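You operate a simulated robot arm through the tools that you are given. There is no shell and no other tool. Be economical: measure what you need, move in short steps, check, and stop when the job is done.

The job below is to be done with a simulated robot arm. You get a single attempt, and the scene is never put back.

## Task
Unplug the sonde, wipe the silt smear off, rinse it and stand it in its guard.
Fine: the plug goes in its park, the wiper pad back where it lay; rinse it in the rinse cup. What is to be rubbed or washed off counts as gone when no trace of it is left.

Only the result counts: the job must be done as asked and must still hold three seconds after the hand-in. Knocking over, shifting, dropping, spilling or breaking anything else fails it.

## Robot
A 6-joint arm with a two-finger parallel gripper on a trunk, on a base that drives. Base frame: it is fixed to the floor where the robot stands at the start and does not move with it; the origin is under the middle of the robot, x ahead of it, y to its left, z up. Readings come in mm, rad, newtons and seconds.
With the tool pointing down near the work surface it reaches from about 360 to 820 mm from the robot's upright axis, wherever it stands. Its first joint turns from -2.897 to 2.897 rad. Places, roughly: bench meter switch [400, 500, 900]; blue standard cup [500, 1250, 1000]; green standard cup (8x8x12 cm) [500, 1000, 900]; inside of the plug park [600, 300, 900]; rinse cup [500, 1500, 1000]; yellow standard cup [500, 1250, 1000]. Payload 3.91 kg.
The TCP is the grasp point between the finger pads, 30 mm short of the fingertips. In the tool frame z runs along the fingers and y along their closing line. Largest opening 110 mm; finger width 20, thickness 10; the body of the gripper, 48 by 112 mm, starts 55 mm behind the TCP.
Orientation is told as [roll, pitch, yaw] about the base's x, y, z axes, in that order, counted from this pose: with the fingers straight down and closing along the base's y, the tool's x points along the base's -x, its y along +y and its z along -z.

## Interface
- The arm moves only by the tool send_rows. Its argument "commands" is a list of rows, each a list of 3 entries, a list of its own where there are three numbers: the shift along the tool's x, y, z in mm, then the turn, a rotation vector about the tool's x, y, z in rad, then the opening, from 0 (shut) to 1 (fully open). In form: [[[dx, dy, dz], [rx, ry, rz], claw], ...]. A call has 1 to 12 rows; each row shifts and turns the commanded pose from where the row before left it, along the tool's axes as they then stand. Rows are played at 5 a second. More than 50 mm and 0.15 rad between two rows, or a gripper value outside its range, and nothing of the call is played. A pose out of reach is approached as far as the arm can. The call stops where the force on the tool passes 40 N (or 10 N more than at its start, if that is more) or the arm is blocked; 0.2 s more then pass. Each finger travels about 45 mm/s and halts on what it meets, pressing with about 25 N; the grip force reading is that of the motor and also rises with nothing between the fingers. The clock runs only during rows and for 0.2 s after the last one: add rows that do not move to give the fingers time. The reply holds the time, the measured pose of the TCP, the force on the tool along the base axes, the opening and the grip force, in the units named above and with some noise, with the torque about the TCP (base axes, N m) and any sound that the robot's microphone picked up.
- Cameras (640 x 400 px; columns grow to the right, rows downward): "scene" is now at [6.7, 141.7, 1580.9]; the picture's right is [-0.03, -1.00, 0.00], its down [-0.73, 0.02, -0.69] and it looks along [0.69, -0.02, -0.73] (base axes); focal length 267 px, centre (320, 200). "wrist" rides on the gripper at [77, 7, -114] in the tool frame; the picture's right is [-0.09, 1.00, 0.00], its down [-0.80, -0.07, -0.59] and it looks along [-0.59, -0.05, 0.80] (tool axes); focal length 270 px, centre (320, 200). There is no depth. A picture from a camera that has moved, and an enlarged one, comes with that camera's place and axes in the base frame and with its lens. The place of the scene camera against the robot may be out by one fixed shift of up to 18 mm in any direction.
- capture(camera): a new picture of that camera. It takes no simulated time.
- lift_body(by): slides the trunk up (or, below 0, down) by that many mm; the arm and the scene camera ride with it, the base frame stays. It gives what a move gives, with no picture.
- roll_base(legs): drives the robot by 1 to 6 legs, each [ahead, turn to the left] in mm and rad, along the robot's own axes; the way and the turn of a leg run together, so that a leg with both is an arc; at most 1500 mm and 3.142 rad a leg. The arm and the cameras ride along, it lands a little off, and it stops where it bumps. It gives what a move gives.
- aim_head(pan, tilt): turns the head with the scene camera to pan (to the left, within 2.705 rad either way) and tilt (down, from -0.506 to 1.204), counted from straight ahead of the robot. It gives what a move gives.
- close_up(camera, box): a new picture of the part [left, top, right, bottom] of that camera's present view, enlarged. It takes no simulated time.
- hand_in(): hands the job in; it is judged then, once.

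Go step by step. Nothing tells you exact positions but the pictures and the camera data: compare them with the known pose of the tool, close in by small moves and look again before you grip or let go. The budget is 120 turns and 90 pictures, counting those below and the enlarged ones. Unless the task says otherwise, let go and move clear before handing in, and close with one line.

The tools are called after "Emit:" as name(argument=value, ...) on one line, values as JSON. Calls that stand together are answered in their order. send_rows: Moves the arm, as the interface text tells. Its arguments: {"type":"object","properties":{"commands":{"type":"array"}},"required":["commands"]} The other tools are called the same way: lift_body (by) slides the trunk up or down; roll_base (legs) drives the base; aim_head (pan, tilt) turns the head that bears the scene camera; capture (camera) takes a picture; close_up (camera, box) takes an enlarged picture of a part of a camera's view; hand_in () hands the job in.

At the start:

```text
t: 0.0
ee_pos: [497.1, 105.1, 999.9]
orientation: [-0.001, -0.001, -0.014]
force: [0.7, 0.1, -0.4]
wrist_torque: [0.01, 0.01, 0.02]
finger_gap: 110.0
grip_force: 0.0
trunk travel left (down, up): [-550.0, 60.0]
robot x, y, heading: [4.1, 3.1, 0.005]
head pan, tilt: [-0.035, 0.815]
```

scene: 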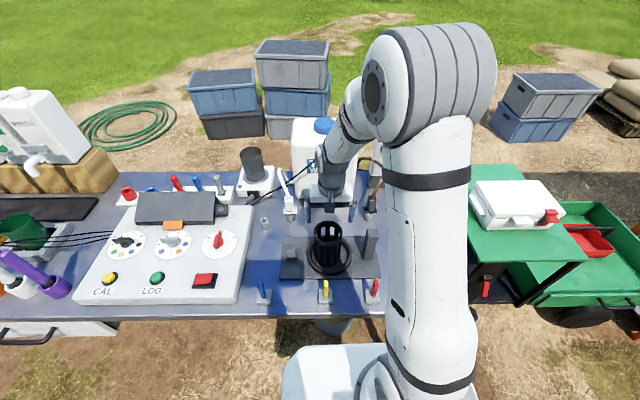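
wrist: 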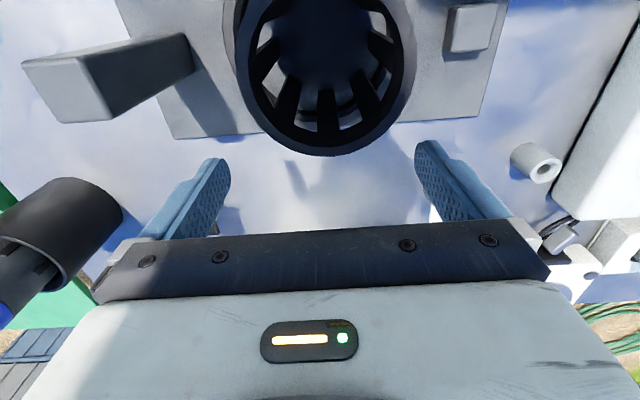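

I see the bench with a meter, guard-like black cage in front, and cups to the left. I'll look around with the head first.

Emit:
aim_head(pan=0.7, tilt=0.7)

Emit:
capture(camera="scene")

Emit:
aim_head(pan=1.3, tilt=0.6)

Emit:
capture(camera="scene")

```text
t: 1.1
ee_pos: [496.8, 104.7, 1000.9]
orientation: [0.0, 0.0, -0.012]
force: [-0.5, -0.1, 0.1]
wrist_torque: [0.0, 0.0, 0.02]
finger_gap: 110.0
grip_force: 0.1
trunk travel left (down, up): [-550.0, 60.0]
robot x, y, heading: [-3.1, 6.4, 0.003]
head pan, tilt: [0.7, 0.7]
```

```text
87 pictures are left
camera scene: at [-8.2, 199.2, 1590.4], right [0.64, -0.76, 0.0], down [-0.49, -0.42, -0.76], along [0.58, 0.49, -0.64], focal length 267 px, centre (320, 200)
```

scene: 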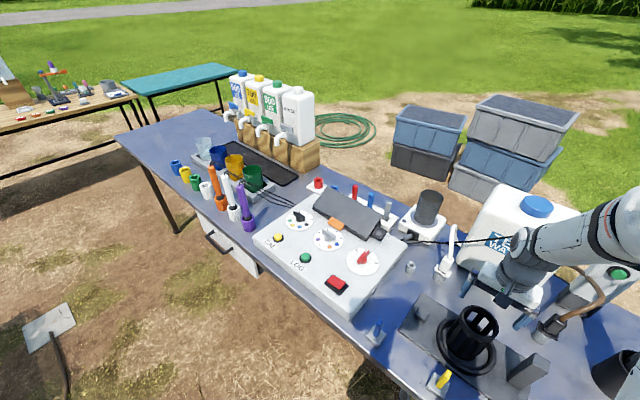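

```text
t: 2.1
ee_pos: [497.7, 105.6, 999.5]
orientation: [-0.001, -0.001, -0.011]
force: [-0.1, -0.5, 0.3]
wrist_torque: [-0.01, 0.02, -0.03]
finger_gap: 110.0
grip_force: 0.0
trunk travel left (down, up): [-550.0, 60.0]
robot x, y, heading: [2.5, 2.9, 0.008]
head pan, tilt: [1.3, 0.6]
```

```text
86 pictures are left
camera scene: at [-49.6, 229.6, 1599.0], right [0.96, -0.27, 0.0], down [-0.15, -0.54, -0.82], along [0.22, 0.8, -0.57], focal length 267 px, centre (320, 200)
```

scene: 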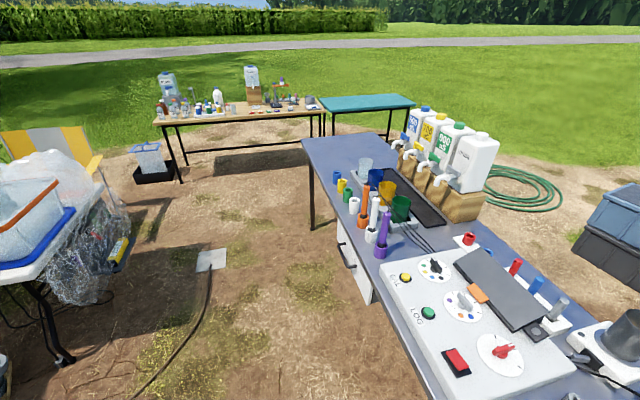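

There are coloured probes to the left and several items by the guard. I need enlarged views.

Emit:
close_up(camera="scene", box=[320, 130, 480, 270])

Emit:
aim_head(pan=0.45, tilt=0.9)

Emit:
close_up(camera="scene", box=[0, 0, 320, 200])

Emit:
close_up(camera="scene", box=[240, 60, 560, 260])

Emit:
aim_head(pan=-0.6, tilt=0.85)

Emit:
capture(camera="scene")

```text
2.86 times, centred on (400, 200) of scene
camera zoom: at [-49.6, 229.6, 1599.0], right [0.96, -0.27, 0.0], down [-0.15, -0.54, -0.82], along [0.22, 0.8, -0.57], focal length 762 px, centre (91, 200)
```

zoom: 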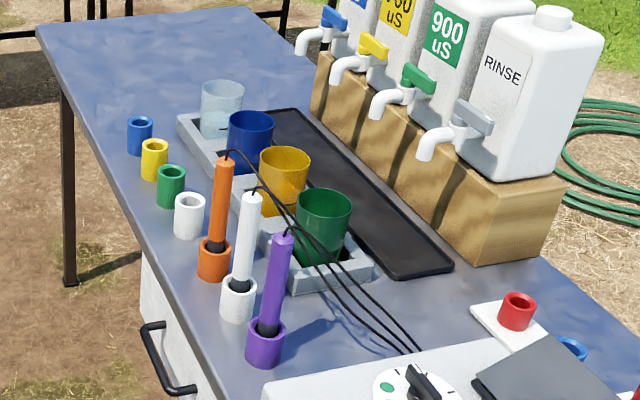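

```text
t: 3.3
ee_pos: [497.1, 104.3, 999.9]
orientation: [0.001, 0.0, -0.015]
force: [0.9, 1.0, 0.2]
wrist_torque: [0.04, -0.01, 0.0]
finger_gap: 109.9
grip_force: 0.0
trunk travel left (down, up): [-550.0, 60.0]
robot x, y, heading: [1.0, 2.4, 0.002]
head pan, tilt: [0.45, 0.901]
```

```text
2.00 times, centred on (160, 100) of scene
camera zoom: at [-5.3, 177.4, 1574.3], right [0.44, -0.9, 0.0], down [-0.7, -0.34, -0.62], along [0.56, 0.27, -0.78], focal length 534 px, centre (640, 400)
```

zoom: 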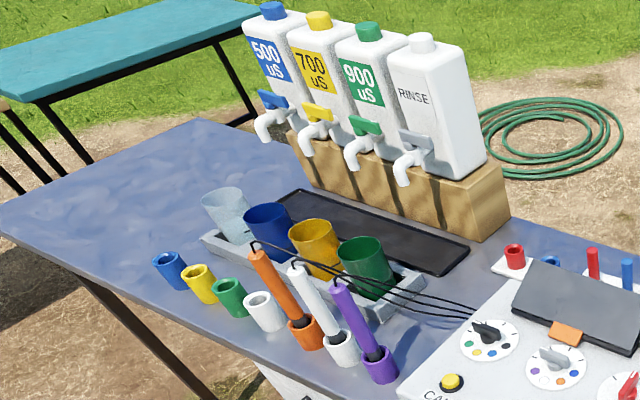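

```text
2.00 times, centred on (400, 160) of scene
camera zoom: at [-5.3, 177.4, 1574.3], right [0.44, -0.9, 0.0], down [-0.7, -0.34, -0.62], along [0.56, 0.27, -0.78], focal length 534 px, centre (160, 280)
```

zoom: 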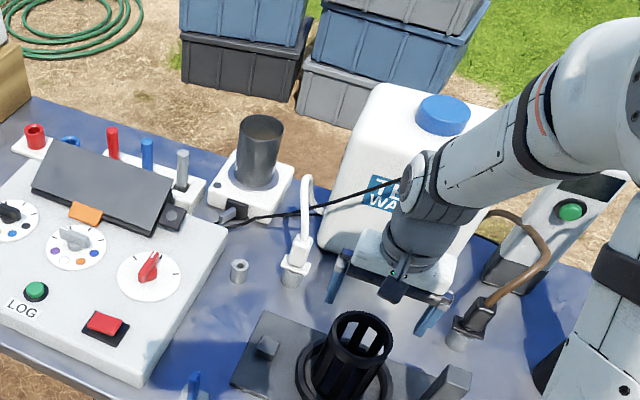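

```text
t: 4.6
ee_pos: [496.5, 105.0, 999.7]
orientation: [0.0, 0.001, -0.014]
force: [0.2, -0.4, -0.9]
wrist_torque: [0.02, 0.03, 0.02]
finger_gap: 110.0
grip_force: 0.0
trunk travel left (down, up): [-550.0, 60.0]
robot x, y, heading: [0.9, 0.6, -0.003]
head pan, tilt: [-0.6, 0.85]
```

```text
82 pictures are left
camera scene: at [-8.6, 100.4, 1578.1], right [-0.56, -0.83, 0.0], down [-0.62, 0.42, -0.66], along [0.55, -0.37, -0.75], focal length 267 px, centre (320, 200)
```

scene: 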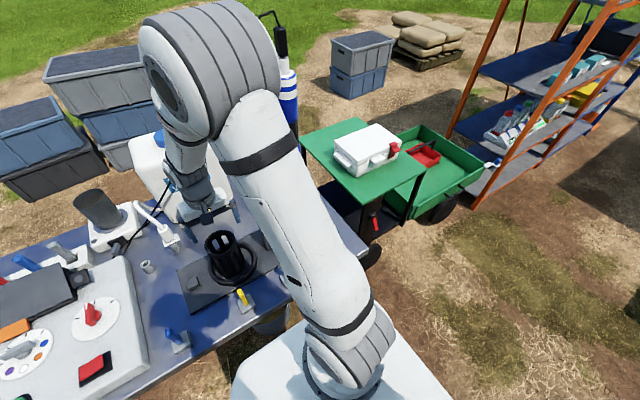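

The black cable leads behind the gripper to something on the right. I'll raise the arm for a wrist overview.

Emit:
send_rows(commands=[[[0, 0, -50], [0, 0, 0], 1], [[0, 0, -50], [0, 0, 0], 1], [[0, 0, -50], [0, 0, 0], 1], [[0, 0, -50], [0, 0, 0], 1], [[0, 0, -50], [0, 0, 0], 1], [[40, 0, -20], [0, 0, 0], 1], [[40, 0, 0], [0, 0, 0], 1], [[0, 0, 0], [0, 0, 0], 1]])

Emit:
capture(camera="wrist")

Emit:
capture(camera="scene")

```text
t: 6.4
ee_pos: [415.4, 104.7, 1270.7]
orientation: [-0.002, 0.002, -0.014]
force: [-0.3, -0.5, -0.5]
wrist_torque: [0.0, -0.01, 0.0]
finger_gap: 110.0
grip_force: 0.0
trunk travel left (down, up): [-550.0, 60.0]
robot x, y, heading: [-1.1, 3.1, 0.0]
head pan, tilt: [-0.6, 0.85]
```

```text
81 pictures are left
camera wrist: at [338.9, 113.3, 1384.8], right [0.1, 0.99, 0.0], down [0.8, -0.08, 0.59], along [0.59, -0.06, -0.8], focal length 270 px, centre (320, 200)
```

wrist: 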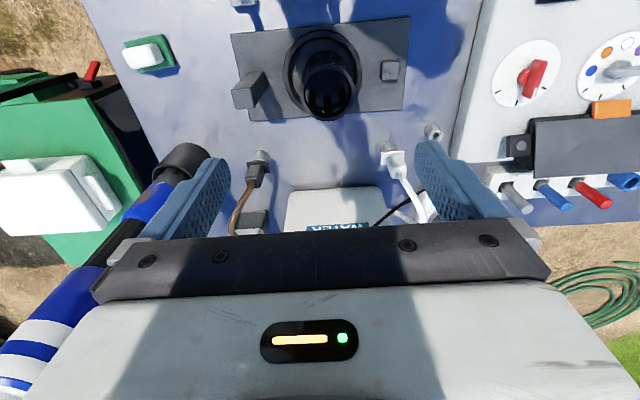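

```text
80 pictures are left
camera scene: at [-8.2, 100.4, 1578.1], right [-0.56, -0.83, 0.0], down [-0.62, 0.42, -0.66], along [0.54, -0.37, -0.75], focal length 267 px, centre (320, 200)
```

scene: 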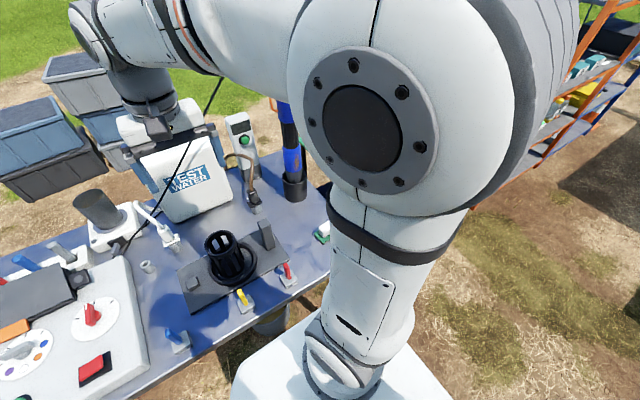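

The sonde is the tall blue/black body at the right, and its cable is plugged in at the top. I'll swing the arm left to clear the scene view.

Emit:
send_rows(commands=[[[0, 50, 0], [0, 0, 0], 1], [[0, 50, 0], [0, 0, 0], 1], [[0, 50, 0], [0, 0, 0], 1], [[0, 50, 0], [0, 0, 0], 1], [[0, 50, 0], [0, 0, 0], 1], [[0, 50, 0], [0, 0, 0], 1], [[0, 50, 0], [0, 0, 0], 1], [[0, 0, 0], [0, 0, 0], 1]])

Emit:
aim_head(pan=-0.3, tilt=0.6)

Emit:
capture(camera="scene")

```text
t: 8.2
ee_pos: [419.7, 455.0, 1271.9]
orientation: [0.0, -0.001, -0.015]
force: [-0.2, 0.0, 0.6]
wrist_torque: [0.0, 0.01, -0.01]
finger_gap: 109.9
grip_force: 0.1
trunk travel left (down, up): [-550.0, 60.0]
robot x, y, heading: [1.7, 3.0, -0.002]
head pan, tilt: [-0.6, 0.85]
```

```text
t: 9.0
ee_pos: [419.4, 454.4, 1270.1]
orientation: [0.001, 0.0, -0.014]
force: [-0.6, -0.2, 0.3]
wrist_torque: [0.01, -0.01, -0.02]
finger_gap: 110.0
grip_force: 0.1
trunk travel left (down, up): [-550.0, 60.0]
robot x, y, heading: [-1.8, 1.5, -0.001]
head pan, tilt: [-0.3, 0.6]
```

```text
79 pictures are left
camera scene: at [11.2, 118.5, 1599.0], right [-0.3, -0.96, 0.0], down [-0.54, 0.17, -0.82], along [0.79, -0.24, -0.57], focal length 267 px, centre (320, 200)
```

scene: 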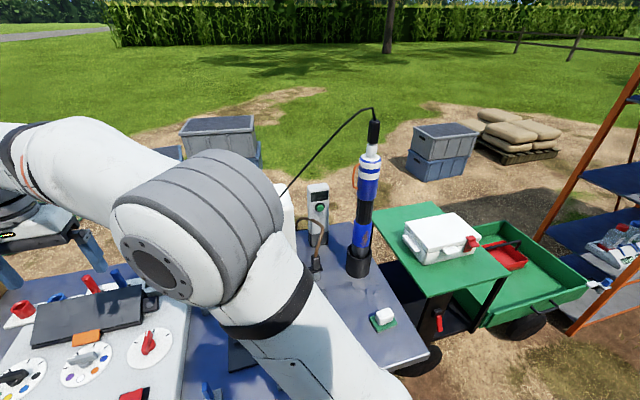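

Emit:
close_up(camera="scene", box=[280, 90, 440, 340])

Emit:
close_up(camera="scene", box=[330, 100, 410, 150])

Emit:
close_up(camera="scene", box=[300, 150, 420, 280])

```text
1.60 times, centred on (360, 215) of scene
camera zoom: at [11.2, 118.5, 1599.0], right [-0.3, -0.96, 0.0], down [-0.54, 0.17, -0.82], along [0.79, -0.24, -0.57], focal length 427 px, centre (256, 176)
```

zoom: 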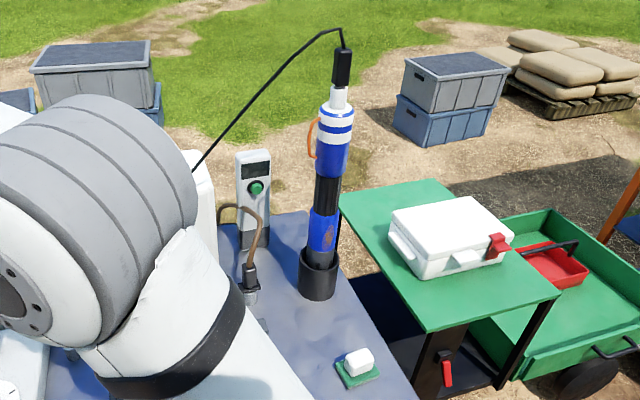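

```text
8.00 times, centred on (370, 125) of scene
camera zoom: at [11.2, 118.5, 1599.0], right [-0.3, -0.96, 0.0], down [-0.54, 0.17, -0.82], along [0.79, -0.24, -0.57], focal length 2134 px, centre (-80, 800)
```

zoom: 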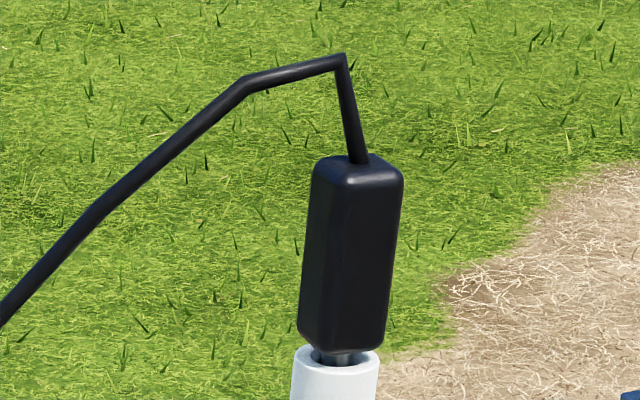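

```text
3.08 times, centred on (360, 215) of scene
camera zoom: at [11.2, 118.5, 1599.0], right [-0.3, -0.96, 0.0], down [-0.54, 0.17, -0.82], along [0.79, -0.24, -0.57], focal length 821 px, centre (197, 154)
```

zoom: 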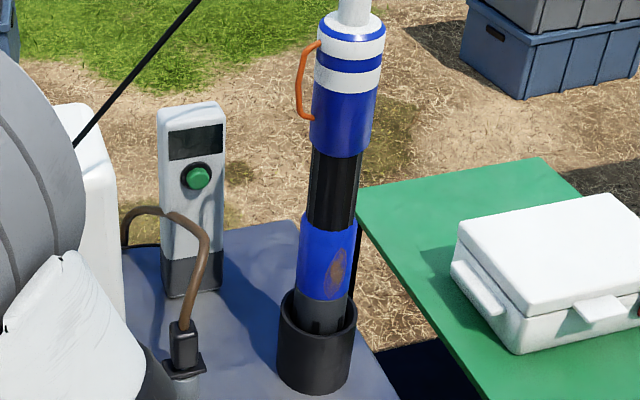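

The plug sits on top of the sonde at about (575,-190,1365), the smear faces the robot at z≈1035, the pad is at (388,-190) and the plug park at (581,306). I'll bring the tilted tool over to the right for a close look at the plug.

Emit:
send_rows(commands=[[[0, -50, 0], [0, 0, 0], 1], [[0, -50, 0], [0, 0, 0], 1], [[0, -50, 0], [0, -0.13, 0], 1], [[0, -50, 0], [0, -0.13, 0], 1], [[0, -50, 0], [0, -0.13, 0], 1], [[0, -50, 0], [0, -0.13, 0], 1], [[0, -50, 0], [0, -0.13, 0], 1], [[0, -50, 0], [0, -0.13, 0], 1], [[0, -50, 0], [0, 0, 0], 1], [[0, -50, 0], [0, 0, 0], 1], [[0, -50, 0], [0, 0, 0], 1], [[0, -50, 0], [0, 0, 0], 1]])

Emit:
capture(camera="wrist")

```text
t: 11.6
ee_pos: [413.6, -148.3, 1270.1]
orientation: [0.002, -0.78, -0.016]
force: [1.3, -0.4, -0.4]
wrist_torque: [0.04, -0.01, 0.0]
finger_gap: 109.9
grip_force: 0.0
trunk travel left (down, up): [-550.0, 60.0]
robot x, y, heading: [1.9, 3.2, -0.002]
head pan, tilt: [-0.3, 0.6]
```

```text
75 pictures are left
camera wrist: at [277.4, -138.9, 1296.2], right [0.08, 1.0, 0.06], down [0.15, -0.07, 0.99], along [0.99, -0.07, -0.15], focal length 270 px, centre (320, 200)
```

wrist: 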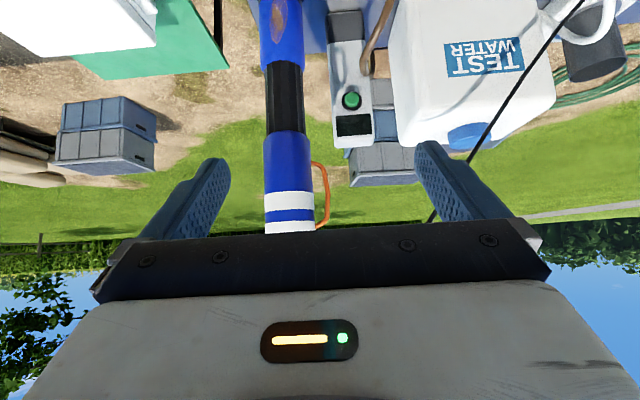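

The sonde axis is confirmed at about (575,-195). I'll raise the tool level with the plug and look.

Emit:
send_rows(commands=[[[-24, -15, -24], [0, 0, 0], 1], [[-24, -15, -24], [0, 0, 0], 1], [[-24, -15, -24], [0, 0, 0], 1], [[0, 0, 0], [0, 0, 0], 1]])

Emit:
capture(camera="wrist")

Emit:
capture(camera="scene")

```text
t: 12.6
ee_pos: [414.0, -192.1, 1373.0]
orientation: [0.0, -0.778, -0.013]
force: [-0.8, -0.4, 0.3]
wrist_torque: [-0.01, 0.01, 0.02]
finger_gap: 110.3
grip_force: 0.0
trunk travel left (down, up): [-550.0, 60.0]
robot x, y, heading: [-3.1, 2.0, 0.002]
head pan, tilt: [-0.3, 0.6]
```

```text
74 pictures are left
camera wrist: at [277.2, -182.9, 1399.8], right [0.08, 1.0, 0.06], down [0.15, -0.07, 0.99], along [0.99, -0.07, -0.16], focal length 270 px, centre (320, 200)
```

wrist: 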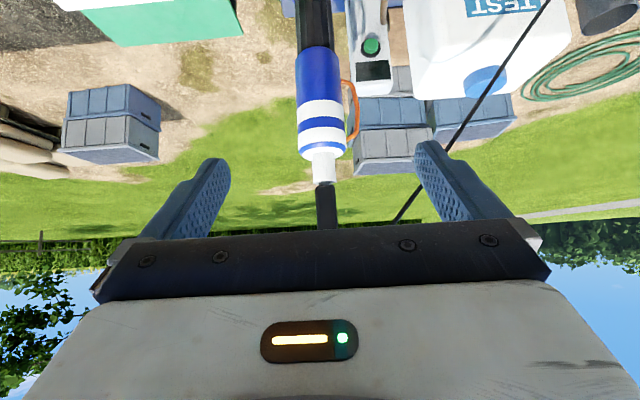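

```text
73 pictures are left
camera scene: at [10.9, 118.4, 1599.0], right [-0.29, -0.96, 0.0], down [-0.54, 0.17, -0.83], along [0.79, -0.24, -0.56], focal length 267 px, centre (320, 200)
```

scene: 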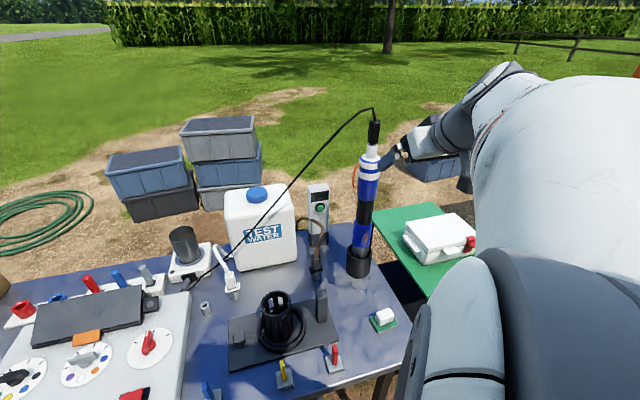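

The plug is at y≈-197, z 1331–1392. I'll advance 120 mm toward it and check.

Emit:
send_rows(commands=[[[-28.3, -2, 28.3], [0, 0, 0], 1], [[-28.3, -2, 28.3], [0, 0, 0], 1], [[-28.3, 0, 28.3], [0, 0, 0], 1], [[0, 0, 0], [0, 0, 0], 1]])

Emit:
capture(camera="wrist")

Emit:
close_up(camera="scene", box=[320, 90, 420, 190])

```text
t: 13.6
ee_pos: [535.4, -194.2, 1372.2]
orientation: [0.0, -0.781, -0.012]
force: [-0.8, 0.1, 0.3]
wrist_torque: [-0.01, -0.03, 0.01]
finger_gap: 110.0
grip_force: 0.1
trunk travel left (down, up): [-550.0, 60.0]
robot x, y, heading: [-2.9, 1.6, 0.001]
head pan, tilt: [-0.3, 0.6]
```

```text
72 pictures are left
camera wrist: at [399.3, -186.0, 1398.3], right [0.08, 1.0, 0.06], down [0.15, -0.07, 0.99], along [0.99, -0.07, -0.15], focal length 270 px, centre (320, 200)
```

wrist: 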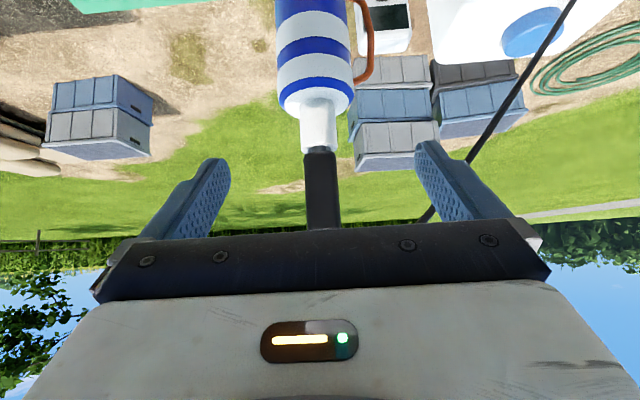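

```text
4.00 times, centred on (370, 140) of scene
camera zoom: at [10.3, 118.5, 1599.0], right [-0.29, -0.96, 0.0], down [-0.54, 0.17, -0.83], along [0.79, -0.24, -0.56], focal length 1067 px, centre (120, 440)
```

zoom: 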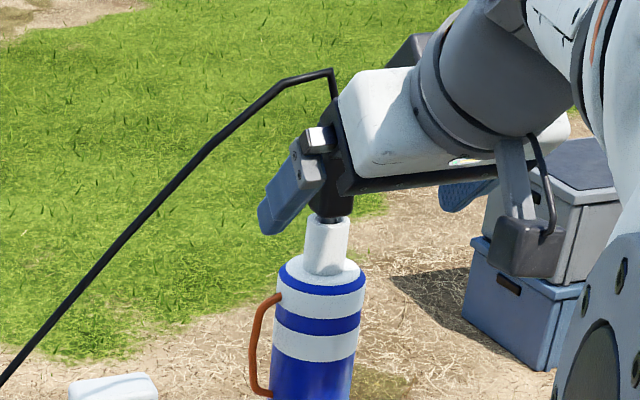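

The scene view puts the plug at x≈583. I'll advance 47 mm and lower slightly, then check before closing.

Emit:
send_rows(commands=[[[-15, -2, 20], [0, 0, 0], 1], [[-14.5, 0, 17.5], [0, 0, 0], 1], [[0, 0, 0], [0, 0, 0], 1]])

Emit:
capture(camera="wrist")

Emit:
close_up(camera="scene", box=[340, 90, 420, 150])

```text
t: 14.4
ee_pos: [581.8, -197.1, 1365.2]
orientation: [0.0, -0.78, -0.013]
force: [-0.3, -0.6, 0.9]
wrist_torque: [0.02, -0.01, 0.02]
finger_gap: 109.8
grip_force: 0.1
trunk travel left (down, up): [-550.0, 60.0]
robot x, y, heading: [-1.6, 2.7, 0.003]
head pan, tilt: [-0.3, 0.6]
```

```text
70 pictures are left
camera wrist: at [445.6, -189.4, 1392.7], right [0.08, 1.0, 0.06], down [0.15, -0.07, 0.99], along [0.99, -0.07, -0.15], focal length 270 px, centre (320, 200)
```

wrist: 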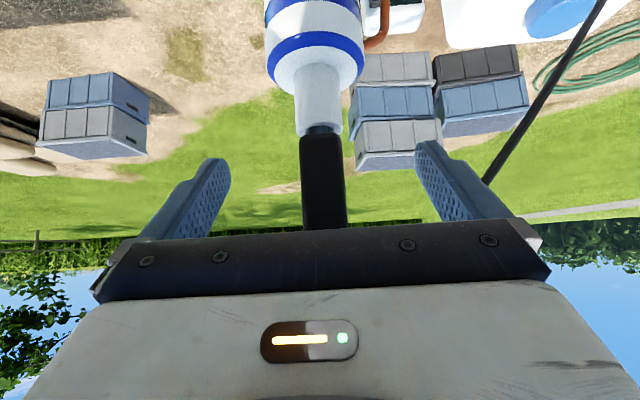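

```text
6.67 times, centred on (380, 120) of scene
camera zoom: at [10.9, 118.4, 1599.0], right [-0.29, -0.96, 0.0], down [-0.54, 0.17, -0.83], along [0.79, -0.24, -0.56], focal length 1778 px, centre (-80, 733)
```

zoom: 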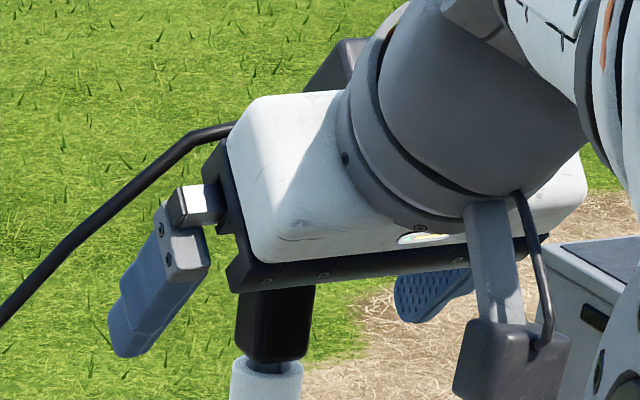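

The plug is centred between the fingers. I'll nudge 8 mm further in and close.

Emit:
send_rows(commands=[[[-5.6, 0, 5.6], [0, 0, 0], 1], [[0, 0, 0], [0, 0, 0], 0.5], [[0, 0, 0], [0, 0, 0], 0.1], [[0, 0, 0], [0, 0, 0], 0.1], [[0, 0, 0], [0, 0, 0], 0.1], [[0, 0, 0], [0, 0, 0], 0.1], [[0, 0, 0], [0, 0, 0], 0.1], [[0, 0, 0], [0, 0, 0], 0.1]])

Emit:
capture(camera="wrist")

```text
t: 16.2
ee_pos: [587.9, -198.7, 1364.9]
orientation: [0.002, -0.781, -0.013]
force: [-0.7, 0.3, 0.8]
wrist_torque: [0.01, 0.01, -0.02]
finger_gap: 23.2
grip_force: 24.7
trunk travel left (down, up): [-550.0, 60.0]
robot x, y, heading: [-0.6, 1.0, 0.002]
head pan, tilt: [-0.3, 0.6]
```

```text
68 pictures are left
camera wrist: at [453.6, -189.1, 1392.1], right [0.08, 1.0, 0.06], down [0.15, -0.07, 0.99], along [0.99, -0.07, -0.16], focal length 270 px, centre (320, 200)
```

wrist: 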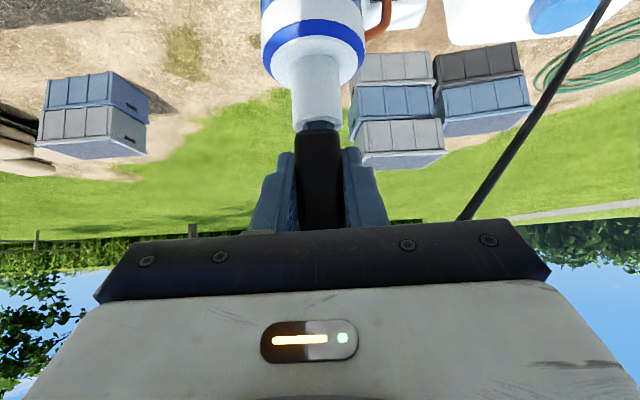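

Gripped at 23 mm. I'll pull straight up.

Emit:
send_rows(commands=[[[-5, 0, -5], [0, 0, 0], 0.1], [[-7, 0, -7], [0, 0, 0], 0.1], [[-7, 0, -7], [0, 0, 0], 0.1], [[-7, 0, -7], [0, 0, 0], 0.1], [[-7, 0, -7], [0, 0, 0], 0.1], [[0, 0, 0], [0, 0, 0], 0.1]])

Emit:
capture(camera="wrist")

Emit:
capture(camera="scene")

```text
t: 17.6
ee_pos: [589.9, -198.0, 1411.1]
orientation: [0.0, -0.78, -0.012]
force: [0.5, -0.6, 0.9]
wrist_torque: [0.05, -0.02, -0.03]
finger_gap: 23.2
grip_force: 25.2
trunk travel left (down, up): [-550.0, 60.0]
robot x, y, heading: [-1.4, 7.0, 0.002]
head pan, tilt: [-0.3, 0.6]
```

```text
67 pictures are left
camera wrist: at [453.6, -187.8, 1438.9], right [0.08, 1.0, 0.06], down [0.15, -0.07, 0.99], along [0.99, -0.07, -0.16], focal length 270 px, centre (320, 200)
```

wrist: 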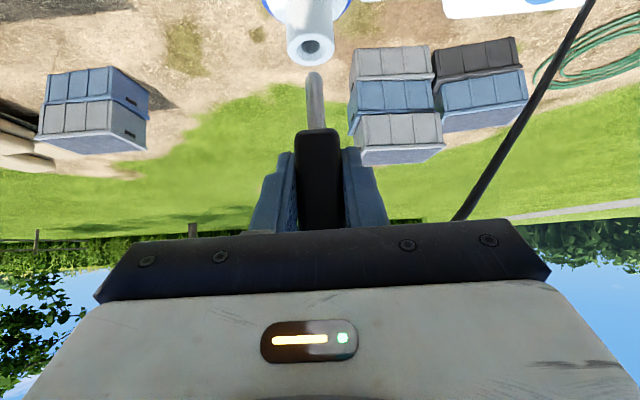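

```text
66 pictures are left
camera scene: at [11.2, 118.3, 1599.0], right [-0.29, -0.96, 0.0], down [-0.54, 0.17, -0.82], along [0.79, -0.24, -0.57], focal length 267 px, centre (320, 200)
```

scene: 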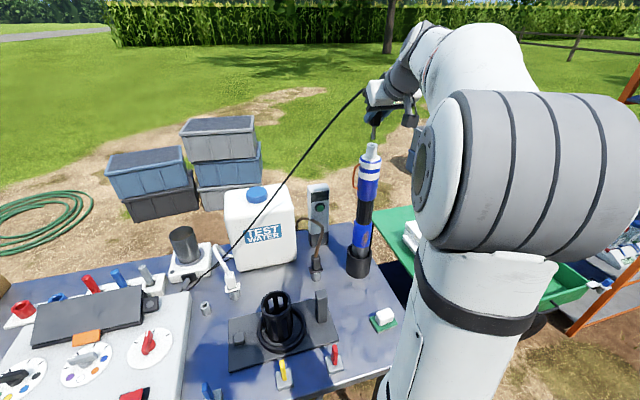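

Unplugged cleanly. Now I'll inspect the plug park and its surroundings.

Emit:
close_up(camera="scene", box=[150, 220, 270, 340])

Emit:
send_rows(commands=[[[0, 50, 0], [0, 0, 0], 0.1], [[0, 50, 0], [0, 0, 0], 0.1], [[0, 50, 0], [0, 0, 0], 0.1], [[0, 50, 0], [0, 0, 0], 0.1], [[0, 50, 0], [0, 0, 0], 0.1], [[0, 50, 0], [0, 0, 0], 0.1], [[0, 50, 0], [0, 0, 0], 0.1], [[0, 50, 0], [0, 0, 0], 0.1], [[0, 50, 0], [0, 0, 0], 0.1], [[0, 50, 0], [0, 0, 0], 0.1], [[0, 0, 0], [0, 0, 0], 0.1]])

Emit:
capture(camera="wrist")

```text
3.33 times, centred on (210, 280) of scene
camera zoom: at [11.2, 118.3, 1599.0], right [-0.29, -0.96, 0.0], down [-0.54, 0.17, -0.82], along [0.79, -0.24, -0.57], focal length 889 px, centre (687, -67)
```

zoom: 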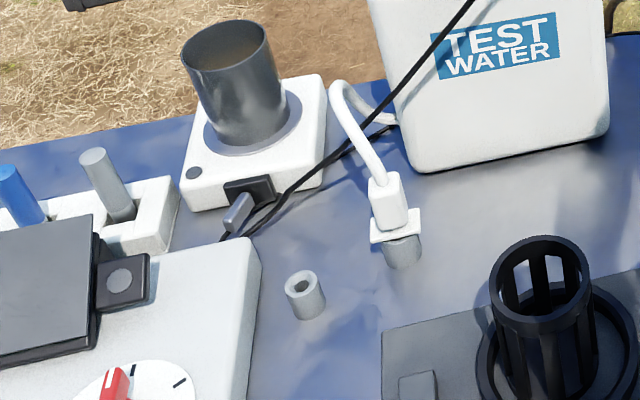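

```text
t: 20.0
ee_pos: [594.1, 303.0, 1413.5]
orientation: [-0.001, -0.78, -0.013]
force: [-0.2, -0.5, -1.0]
wrist_torque: [0.03, -0.01, 0.03]
finger_gap: 23.0
grip_force: 25.3
trunk travel left (down, up): [-550.0, 60.0]
robot x, y, heading: [-1.8, 2.9, 0.001]
head pan, tilt: [-0.3, 0.6]
```

```text
64 pictures are left
camera wrist: at [459.3, 310.7, 1440.4], right [0.08, 1.0, 0.06], down [0.15, -0.07, 0.99], along [0.99, -0.07, -0.15], focal length 270 px, centre (320, 200)
```

wrist: 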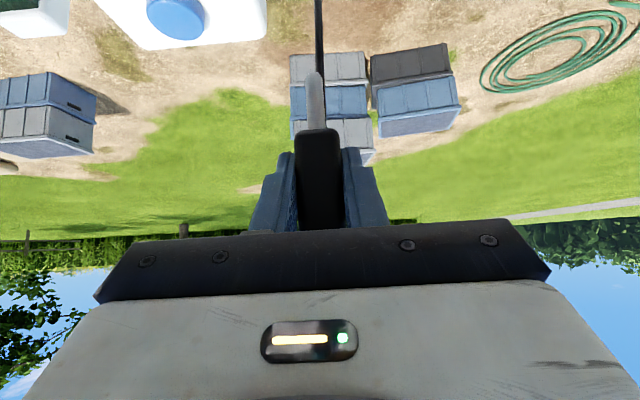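

The park is the small grey ring at about (575–581, 310). I'll retreat a bit and descend so the wrist camera can see it.

Emit:
send_rows(commands=[[[33.2, 0, -33.2], [0, 0, 0], 0.1], [[33.2, 0, -33.2], [0, 0, 0], 0.1], [[35.3, 0, 35.3], [0, 0, 0], 0.1], [[35.3, 0, 35.3], [0, 0, 0], 0.1], [[35.3, 0, 35.3], [0, 0, 0], 0.1], [[35.3, 0, 35.3], [0, 0, 0], 0.1], [[35.3, 0, 35.3], [0, 0, 0], 0.1], [[35.3, 0, 35.3], [0, 0, 0], 0.1], [[35.3, 0, 35.3], [0, 0, 0], 0.1], [[0, 0, 0], [0, 0, 0], 0.1]])

Emit:
capture(camera="wrist")

Emit:
capture(camera="scene")

```text
t: 22.2
ee_pos: [499.2, 302.9, 1061.2]
orientation: [-0.001, -0.779, -0.013]
force: [0.6, -0.4, -0.9]
wrist_torque: [-0.04, -0.03, 0.0]
finger_gap: 23.4
grip_force: 24.9
trunk travel left (down, up): [-550.0, 60.0]
robot x, y, heading: [1.6, 2.7, 0.001]
head pan, tilt: [-0.3, 0.6]
```

```text
63 pictures are left
camera wrist: at [362.8, 312.2, 1088.4], right [0.08, 1.0, 0.06], down [0.15, -0.07, 0.99], along [0.99, -0.06, -0.16], focal length 270 px, centre (320, 200)
```

wrist: 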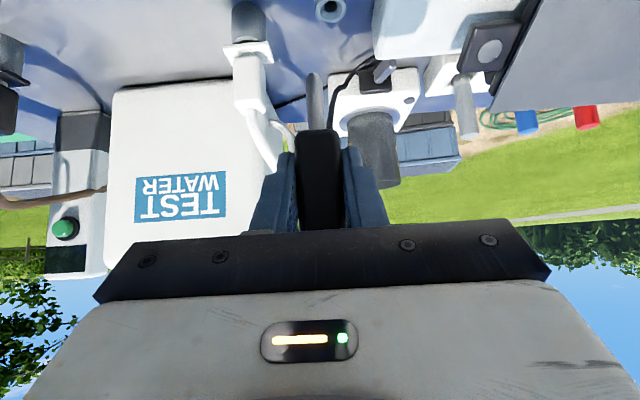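

```text
62 pictures are left
camera scene: at [10.9, 118.4, 1599.0], right [-0.29, -0.96, 0.0], down [-0.54, 0.17, -0.83], along [0.79, -0.24, -0.56], focal length 267 px, centre (320, 200)
```

scene: 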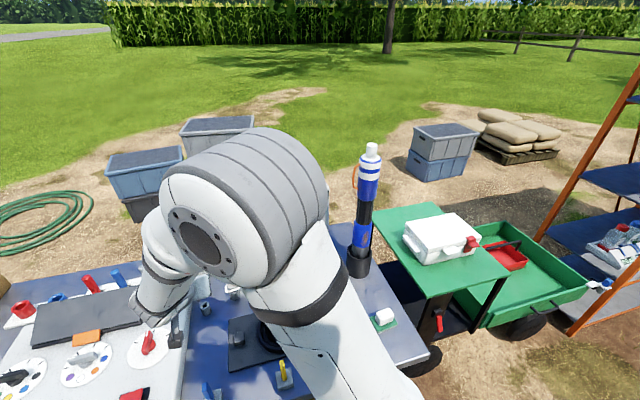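

I can see the ring's hole at the top of the wrist view. A second view from lower and further back will fix its height.

Emit:
send_rows(commands=[[[28.3, 0, -28.3], [0, 0, 0], 0.1], [[24, 0, 24], [0, 0, 0], 0.1], [[24, 0, 24], [0, 0, 0], 0.1], [[0, 0, 0], [0, 0, 0], 0.1]])

Emit:
close_up(camera="wrist", box=[240, 0, 400, 140])

```text
t: 23.2
ee_pos: [459.7, 303.6, 994.8]
orientation: [-0.001, -0.78, -0.014]
force: [0.6, -0.1, 0.0]
wrist_torque: [-0.01, 0.0, -0.02]
finger_gap: 23.3
grip_force: 25.5
trunk travel left (down, up): [-550.0, 60.0]
robot x, y, heading: [3.1, 4.1, 0.0]
head pan, tilt: [-0.3, 0.6]
```

```text
2.86 times, centred on (320, 70) of wrist
camera zoom: at [322.9, 312.1, 1021.1], right [0.08, 1.0, 0.06], down [0.15, -0.07, 0.99], along [0.99, -0.07, -0.15], focal length 772 px, centre (320, 571)
```

zoom: 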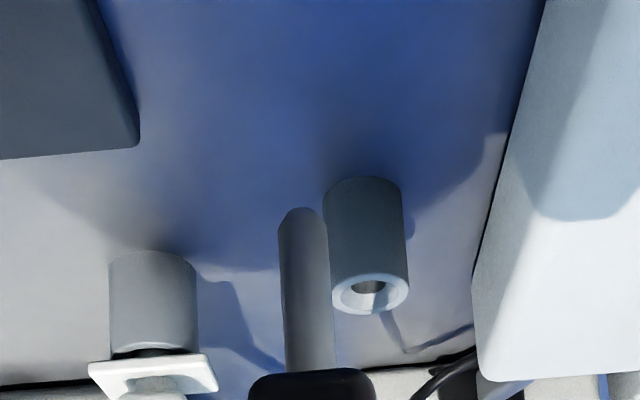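

The ring top is at z≈888 and x≈569–577, y≈318. I'll bring the pin tip just short of and above it so both show together.

Emit:
send_rows(commands=[[[10.6, 8, 10.6], [0, 0, 0], 0.1], [[10.6, 8, 10.6], [0, 0, 0], 0.1], [[-20, 0, 20], [0, 0, 0], 0.1], [[-20, 0, 20], [0, 0, 0], 0.1], [[-20, 0, 20], [0, 0, 0], 0.1], [[0, 0, 0], [0, 0, 0], 0.1]])

Emit:
close_up(camera="wrist", box=[240, 0, 400, 140])

```text
t: 24.6
ee_pos: [544.5, 321.2, 965.2]
orientation: [0.0, -0.781, -0.014]
force: [0.1, -0.1, -1.1]
wrist_torque: [-0.02, 0.02, -0.01]
finger_gap: 23.3
grip_force: 24.5
trunk travel left (down, up): [-550.0, 60.0]
robot x, y, heading: [1.4, 6.1, 0.003]
head pan, tilt: [-0.3, 0.6]
```

```text
2.86 times, centred on (320, 70) of wrist
camera zoom: at [408.9, 329.0, 990.9], right [0.08, 1.0, 0.06], down [0.15, -0.07, 0.99], along [0.99, -0.07, -0.16], focal length 772 px, centre (320, 571)
```

zoom: 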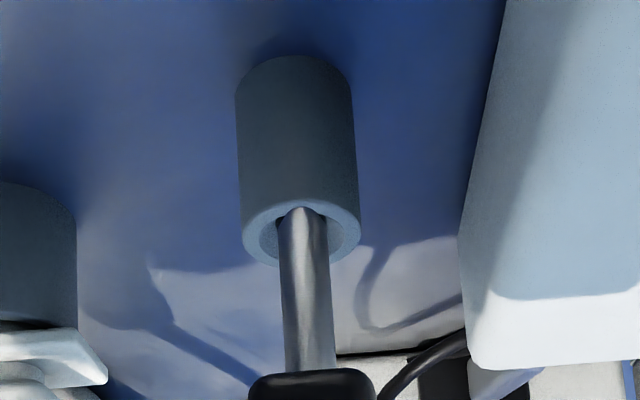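

The hole is at (574,319,886) and the pin axis sits about 6.5 mm ahead of the TCP. I'll align above it and look.

Emit:
send_rows(commands=[[[-8.1, -1, 8.1], [0, 0, 0], 0.1], [[-8.1, 0, 8.1], [0, 0, 0], 0.1], [[0, 0, 0], [0, 0, 0], 0.1]])

Emit:
close_up(camera="wrist", box=[260, 0, 380, 100])

Emit:
aim_head(pan=0.5, tilt=0.85)

Emit:
capture(camera="scene")

```text
t: 25.4
ee_pos: [568.8, 318.9, 964.8]
orientation: [0.0, -0.779, -0.012]
force: [-0.1, 0.1, -0.5]
wrist_torque: [0.0, -0.01, 0.04]
finger_gap: 23.4
grip_force: 24.6
trunk travel left (down, up): [-550.0, 60.0]
robot x, y, heading: [2.1, 4.4, 0.003]
head pan, tilt: [-0.3, 0.6]
```

```text
4.00 times, centred on (320, 50) of wrist
camera zoom: at [432.4, 327.4, 990.6], right [0.08, 1.0, 0.06], down [0.15, -0.07, 0.99], along [0.99, -0.07, -0.16], focal length 1081 px, centre (320, 800)
```

zoom: 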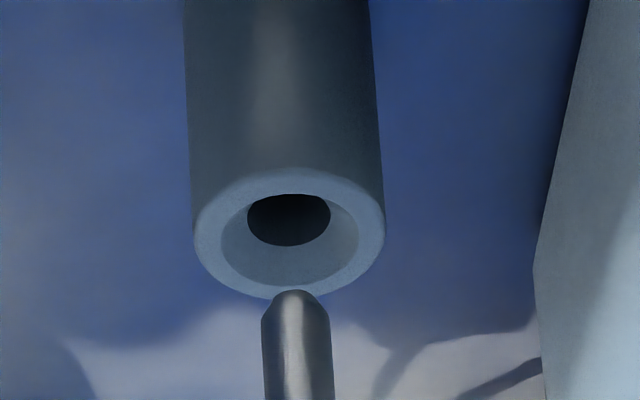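

```text
t: 26.5
ee_pos: [568.0, 317.9, 964.4]
orientation: [0.001, -0.78, -0.014]
force: [-0.3, 0.2, -0.1]
wrist_torque: [-0.07, 0.01, 0.0]
finger_gap: 22.9
grip_force: 24.8
trunk travel left (down, up): [-550.0, 60.0]
robot x, y, heading: [0.9, 2.4, -0.002]
head pan, tilt: [0.499, 0.85]
```

```text
58 pictures are left
camera scene: at [-4.5, 181.9, 1578.1], right [0.48, -0.88, 0.0], down [-0.66, -0.36, -0.66], along [0.58, 0.32, -0.75], focal length 267 px, centre (320, 200)
```

scene: 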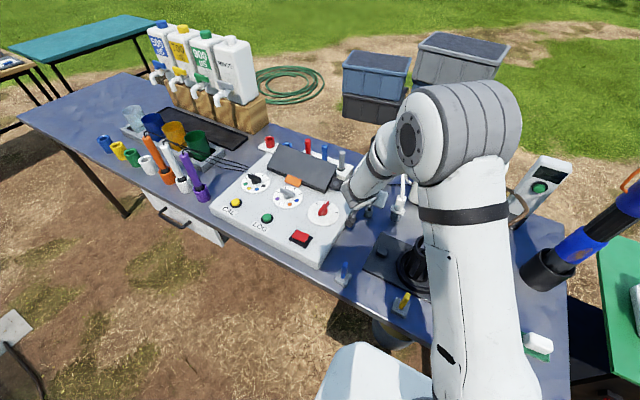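

Alignment looks good and the hole has a wide chamfer. I'll descend in small steps.

Emit:
send_rows(commands=[[[3.5, 0, 3.5], [0, 0, 0], 0.1], [[3.5, 0, 3.5], [0, 0, 0], 0.1], [[2.8, 0, 2.8], [0, 0, 0], 0.1], [[0, 0, 0], [0, 0, 0], 0.1]])

Emit:
close_up(camera="wrist", box=[260, 0, 380, 100])

```text
t: 27.5
ee_pos: [568.0, 318.0, 949.6]
orientation: [0.0, -0.781, -0.015]
force: [-0.3, 0.7, 0.0]
wrist_torque: [0.01, -0.02, 0.01]
finger_gap: 23.1
grip_force: 25.1
trunk travel left (down, up): [-550.0, 60.0]
robot x, y, heading: [-2.2, 5.5, 0.001]
head pan, tilt: [0.499, 0.85]
```

```text
4.00 times, centred on (320, 50) of wrist
camera zoom: at [431.9, 327.2, 977.6], right [0.08, 1.0, 0.06], down [0.15, -0.07, 0.99], along [0.99, -0.07, -0.16], focal length 1081 px, centre (320, 800)
```

zoom: 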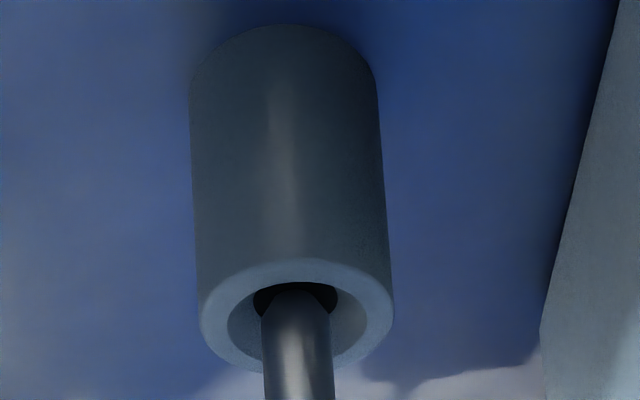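

The tip is at the hole mouth with no contact force. Continuing down.

Emit:
send_rows(commands=[[[2.1, 0, 2.1], [0, 0, 0], 0.1], [[2.1, 0, 2.1], [0, 0, 0], 0.1], [[2.8, 0, 2.8], [0, 0, 0], 0.1], [[2.8, 0, 2.8], [0, 0, 0], 0.1], [[0, 0, 0], [0, 0, 0], 0.1]])

Emit:
close_up(camera="wrist", box=[260, 0, 420, 140])

```text
t: 28.7
ee_pos: [568.4, 317.9, 937.3]
orientation: [0.0, -0.779, -0.013]
force: [6.3, -0.3, 0.4]
wrist_torque: [-0.05, -0.34, -0.01]
finger_gap: 23.2
grip_force: 25.0
trunk travel left (down, up): [-550.0, 60.0]
robot x, y, heading: [3.5, 1.7, 0.005]
head pan, tilt: [0.499, 0.85]
```

```text
2.86 times, centred on (340, 70) of wrist
camera zoom: at [432.4, 326.7, 963.6], right [0.08, 1.0, 0.06], down [0.15, -0.07, 0.99], along [0.99, -0.07, -0.16], focal length 772 px, centre (263, 571)
```

zoom: 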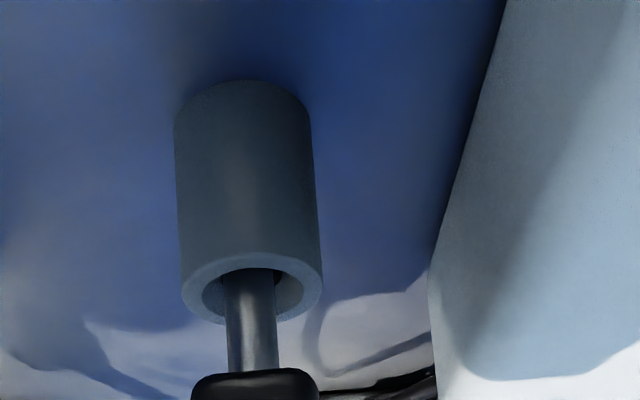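

It's entering, with a +x side force, so I'll shift 2 mm in +x and go on down.

Emit:
send_rows(commands=[[[-1.6, 0, 1.6], [0, 0, 0], 0.1], [[2.1, 0, 2.1], [0, 0, 0], 0.1], [[2.1, 0, 2.1], [0, 0, 0], 0.1], [[2.1, 0, 2.1], [0, 0, 0], 0.1], [[0, 0, 0], [0, 0, 0], 0.1]])

Emit:
close_up(camera="wrist", box=[260, 0, 420, 140])

```text
t: 29.9
ee_pos: [569.5, 318.0, 926.8]
orientation: [0.001, -0.78, -0.012]
force: [-0.7, 0.1, -0.1]
wrist_torque: [0.04, -0.02, 0.0]
finger_gap: 23.2
grip_force: 24.4
trunk travel left (down, up): [-550.0, 60.0]
robot x, y, heading: [1.2, 5.3, 0.001]
head pan, tilt: [0.499, 0.85]
```

```text
2.86 times, centred on (340, 70) of wrist
camera zoom: at [433.8, 326.6, 954.6], right [0.08, 1.0, 0.06], down [0.15, -0.07, 0.99], along [0.99, -0.07, -0.16], focal length 772 px, centre (263, 571)
```

zoom: 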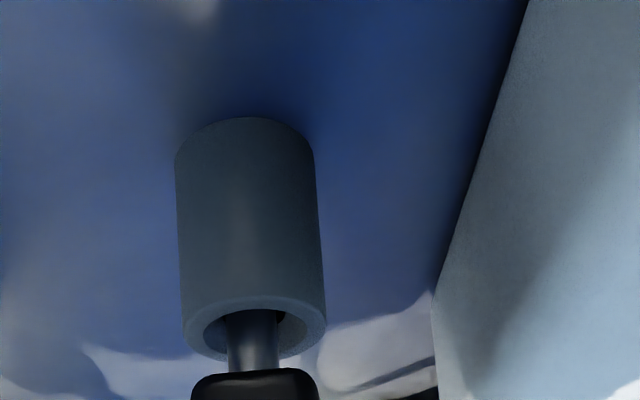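

About 8 mm remain; seating it.

Emit:
send_rows(commands=[[[2.1, 0, 2.1], [0, 0, 0], 0.1], [[2.1, 0, 2.1], [0, 0, 0], 0.1], [[1.4, 0, 1.4], [0, 0, 0], 0.1], [[1.4, 0, 1.4], [0, 0, 0], 0.1], [[0, 0, 0], [0, 0, 0], 0.1]])

Emit:
close_up(camera="wrist", box=[260, 0, 420, 140])

```text
t: 31.1
ee_pos: [570.6, 317.3, 921.0]
orientation: [0.003, -0.785, -0.015]
force: [-1.4, 0.9, 22.8]
wrist_torque: [0.01, -0.15, 0.02]
finger_gap: 23.3
grip_force: 25.0
trunk travel left (down, up): [-550.0, 60.0]
robot x, y, heading: [6.4, 7.6, 0.003]
head pan, tilt: [0.499, 0.85]
```

```text
2.86 times, centred on (340, 70) of wrist
camera zoom: at [434.0, 326.3, 947.0], right [0.08, 1.0, 0.06], down [0.14, -0.07, 0.99], along [0.99, -0.07, -0.15], focal length 772 px, centre (263, 571)
```

zoom: 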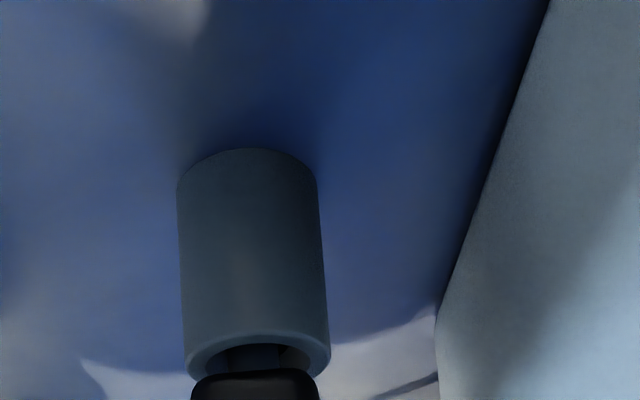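

The plug is seated. I'll relieve the push, open modestly and back straight out.

Emit:
send_rows(commands=[[[-2.5, 0, -2.5], [0, 0, 0], 0.1], [[0, 0, 0], [0, 0, 0], 0.4], [[0, 0, 0], [0, 0, 0], 0.4], [[0, 0, 0], [0, 0, 0], 0.4], [[0, 0, -20], [0, 0, 0], 0.4], [[0, 0, -30], [0, 0, 0], 0.4], [[0, 0, -40], [0, 0, 0], 0.4], [[0, 0, 0], [0, 0, 0], 0.4]])

Emit:
capture(camera="wrist")

```text
t: 32.9
ee_pos: [505.6, 318.2, 986.6]
orientation: [0.0, -0.78, -0.012]
force: [-1.0, -0.4, -0.6]
wrist_torque: [-0.02, 0.01, 0.01]
finger_gap: 43.8
grip_force: 0.1
trunk travel left (down, up): [-550.0, 60.0]
robot x, y, heading: [-0.3, 2.5, 0.003]
head pan, tilt: [0.499, 0.85]
```

```text
53 pictures are left
camera wrist: at [369.9, 326.7, 1014.0], right [0.08, 1.0, 0.06], down [0.15, -0.07, 0.99], along [0.99, -0.07, -0.16], focal length 270 px, centre (320, 200)
```

wrist: 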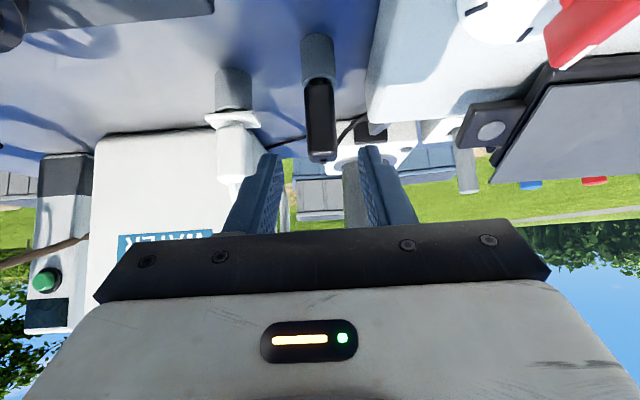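

The plug is parked upright. Now I'll head for the wiper pad: up, across to the right, and un-tilt.

Emit:
send_rows(commands=[[[-33, 0, -33], [0, 0, 0], 0.5], [[-33, 0, -33], [0, 0, 0], 0.5], [[0, -50, 0], [0, 0.13, 0], 0.7], [[0, -50, 0], [0, 0.13, 0], 0.7], [[0, -50, 0], [0, 0.13, 0], 0.7], [[0, -50, 0], [0, 0.13, 0], 0.7], [[0, -50, 0], [0, 0.13, 0], 0.7], [[0, -50, 0], [0, 0.13, 0], 0.7], [[35, -35, 0], [0, 0, 0], 0.7], [[35, -35, 0], [0, 0, 0], 0.7], [[35, -35, 0], [0, 0, 0], 0.7], [[0, -50, 0], [0, 0, 0], 0.7]])

Emit:
send_rows(commands=[[[0, -50, 0], [0, 0, 0], 0.7], [[0, 0, 30], [0, 0, 0], 0.7], [[0, 0, 0], [0, 0, 0], 0.7]])

Emit:
capture(camera="wrist")

```text
t: 35.5
ee_pos: [398.1, -135.3, 1075.9]
orientation: [0.0, 0.001, -0.011]
force: [-0.5, -0.8, 0.7]
wrist_torque: [-0.01, -0.01, -0.01]
finger_gap: 77.2
grip_force: 0.0
trunk travel left (down, up): [-550.0, 60.0]
robot x, y, heading: [-3.6, 5.3, 0.005]
head pan, tilt: [0.499, 0.85]
```

```text
t: 36.3
ee_pos: [397.0, -183.4, 1048.9]
orientation: [0.0, 0.001, -0.012]
force: [-0.3, 1.0, 0.5]
wrist_torque: [0.01, -0.01, -0.04]
finger_gap: 76.8
grip_force: 0.0
trunk travel left (down, up): [-550.0, 60.0]
robot x, y, heading: [-1.3, 3.1, 0.003]
head pan, tilt: [0.499, 0.85]
```

```text
52 pictures are left
camera wrist: at [319.1, -176.0, 1162.3], right [0.1, 0.99, 0.0], down [0.8, -0.08, 0.59], along [0.59, -0.06, -0.8], focal length 270 px, centre (320, 200)
```

wrist: 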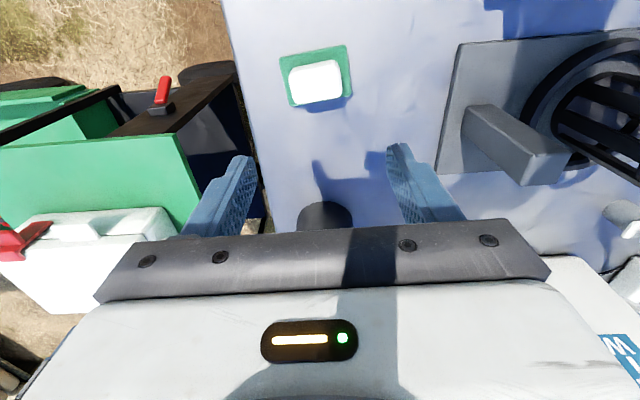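

The pad is about (382,-186), long side nearly along y and rotated about 5°. I'll align yaw and lower for a closer look.

Emit:
send_rows(commands=[[[15, -3, 30], [0, 0, -0.085], 0.8], [[0, 0, 40], [0, 0, 0], 0.8], [[0, 0, 20], [0, 0, 0], 0.8], [[0, 0, 0], [0, 0, 0], 0.8]])

Emit:
capture(camera="wrist")

```text
t: 37.3
ee_pos: [380.3, -187.6, 959.9]
orientation: [0.0, 0.0, 0.071]
force: [0.1, 0.6, -0.3]
wrist_torque: [-0.05, 0.0, -0.02]
finger_gap: 88.1
grip_force: 0.0
trunk travel left (down, up): [-550.0, 60.0]
robot x, y, heading: [-0.5, 1.3, 0.0]
head pan, tilt: [0.499, 0.85]
```

```text
51 pictures are left
camera wrist: at [303.0, -187.0, 1074.1], right [0.02, 1.0, 0.0], down [0.8, -0.01, 0.59], along [0.59, -0.01, -0.8], focal length 270 px, centre (320, 200)
```

wrist: 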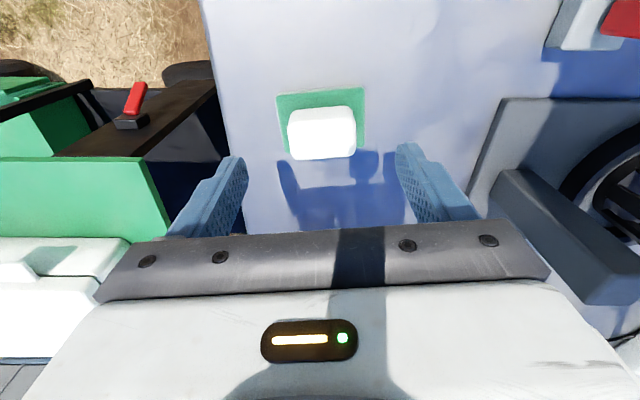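

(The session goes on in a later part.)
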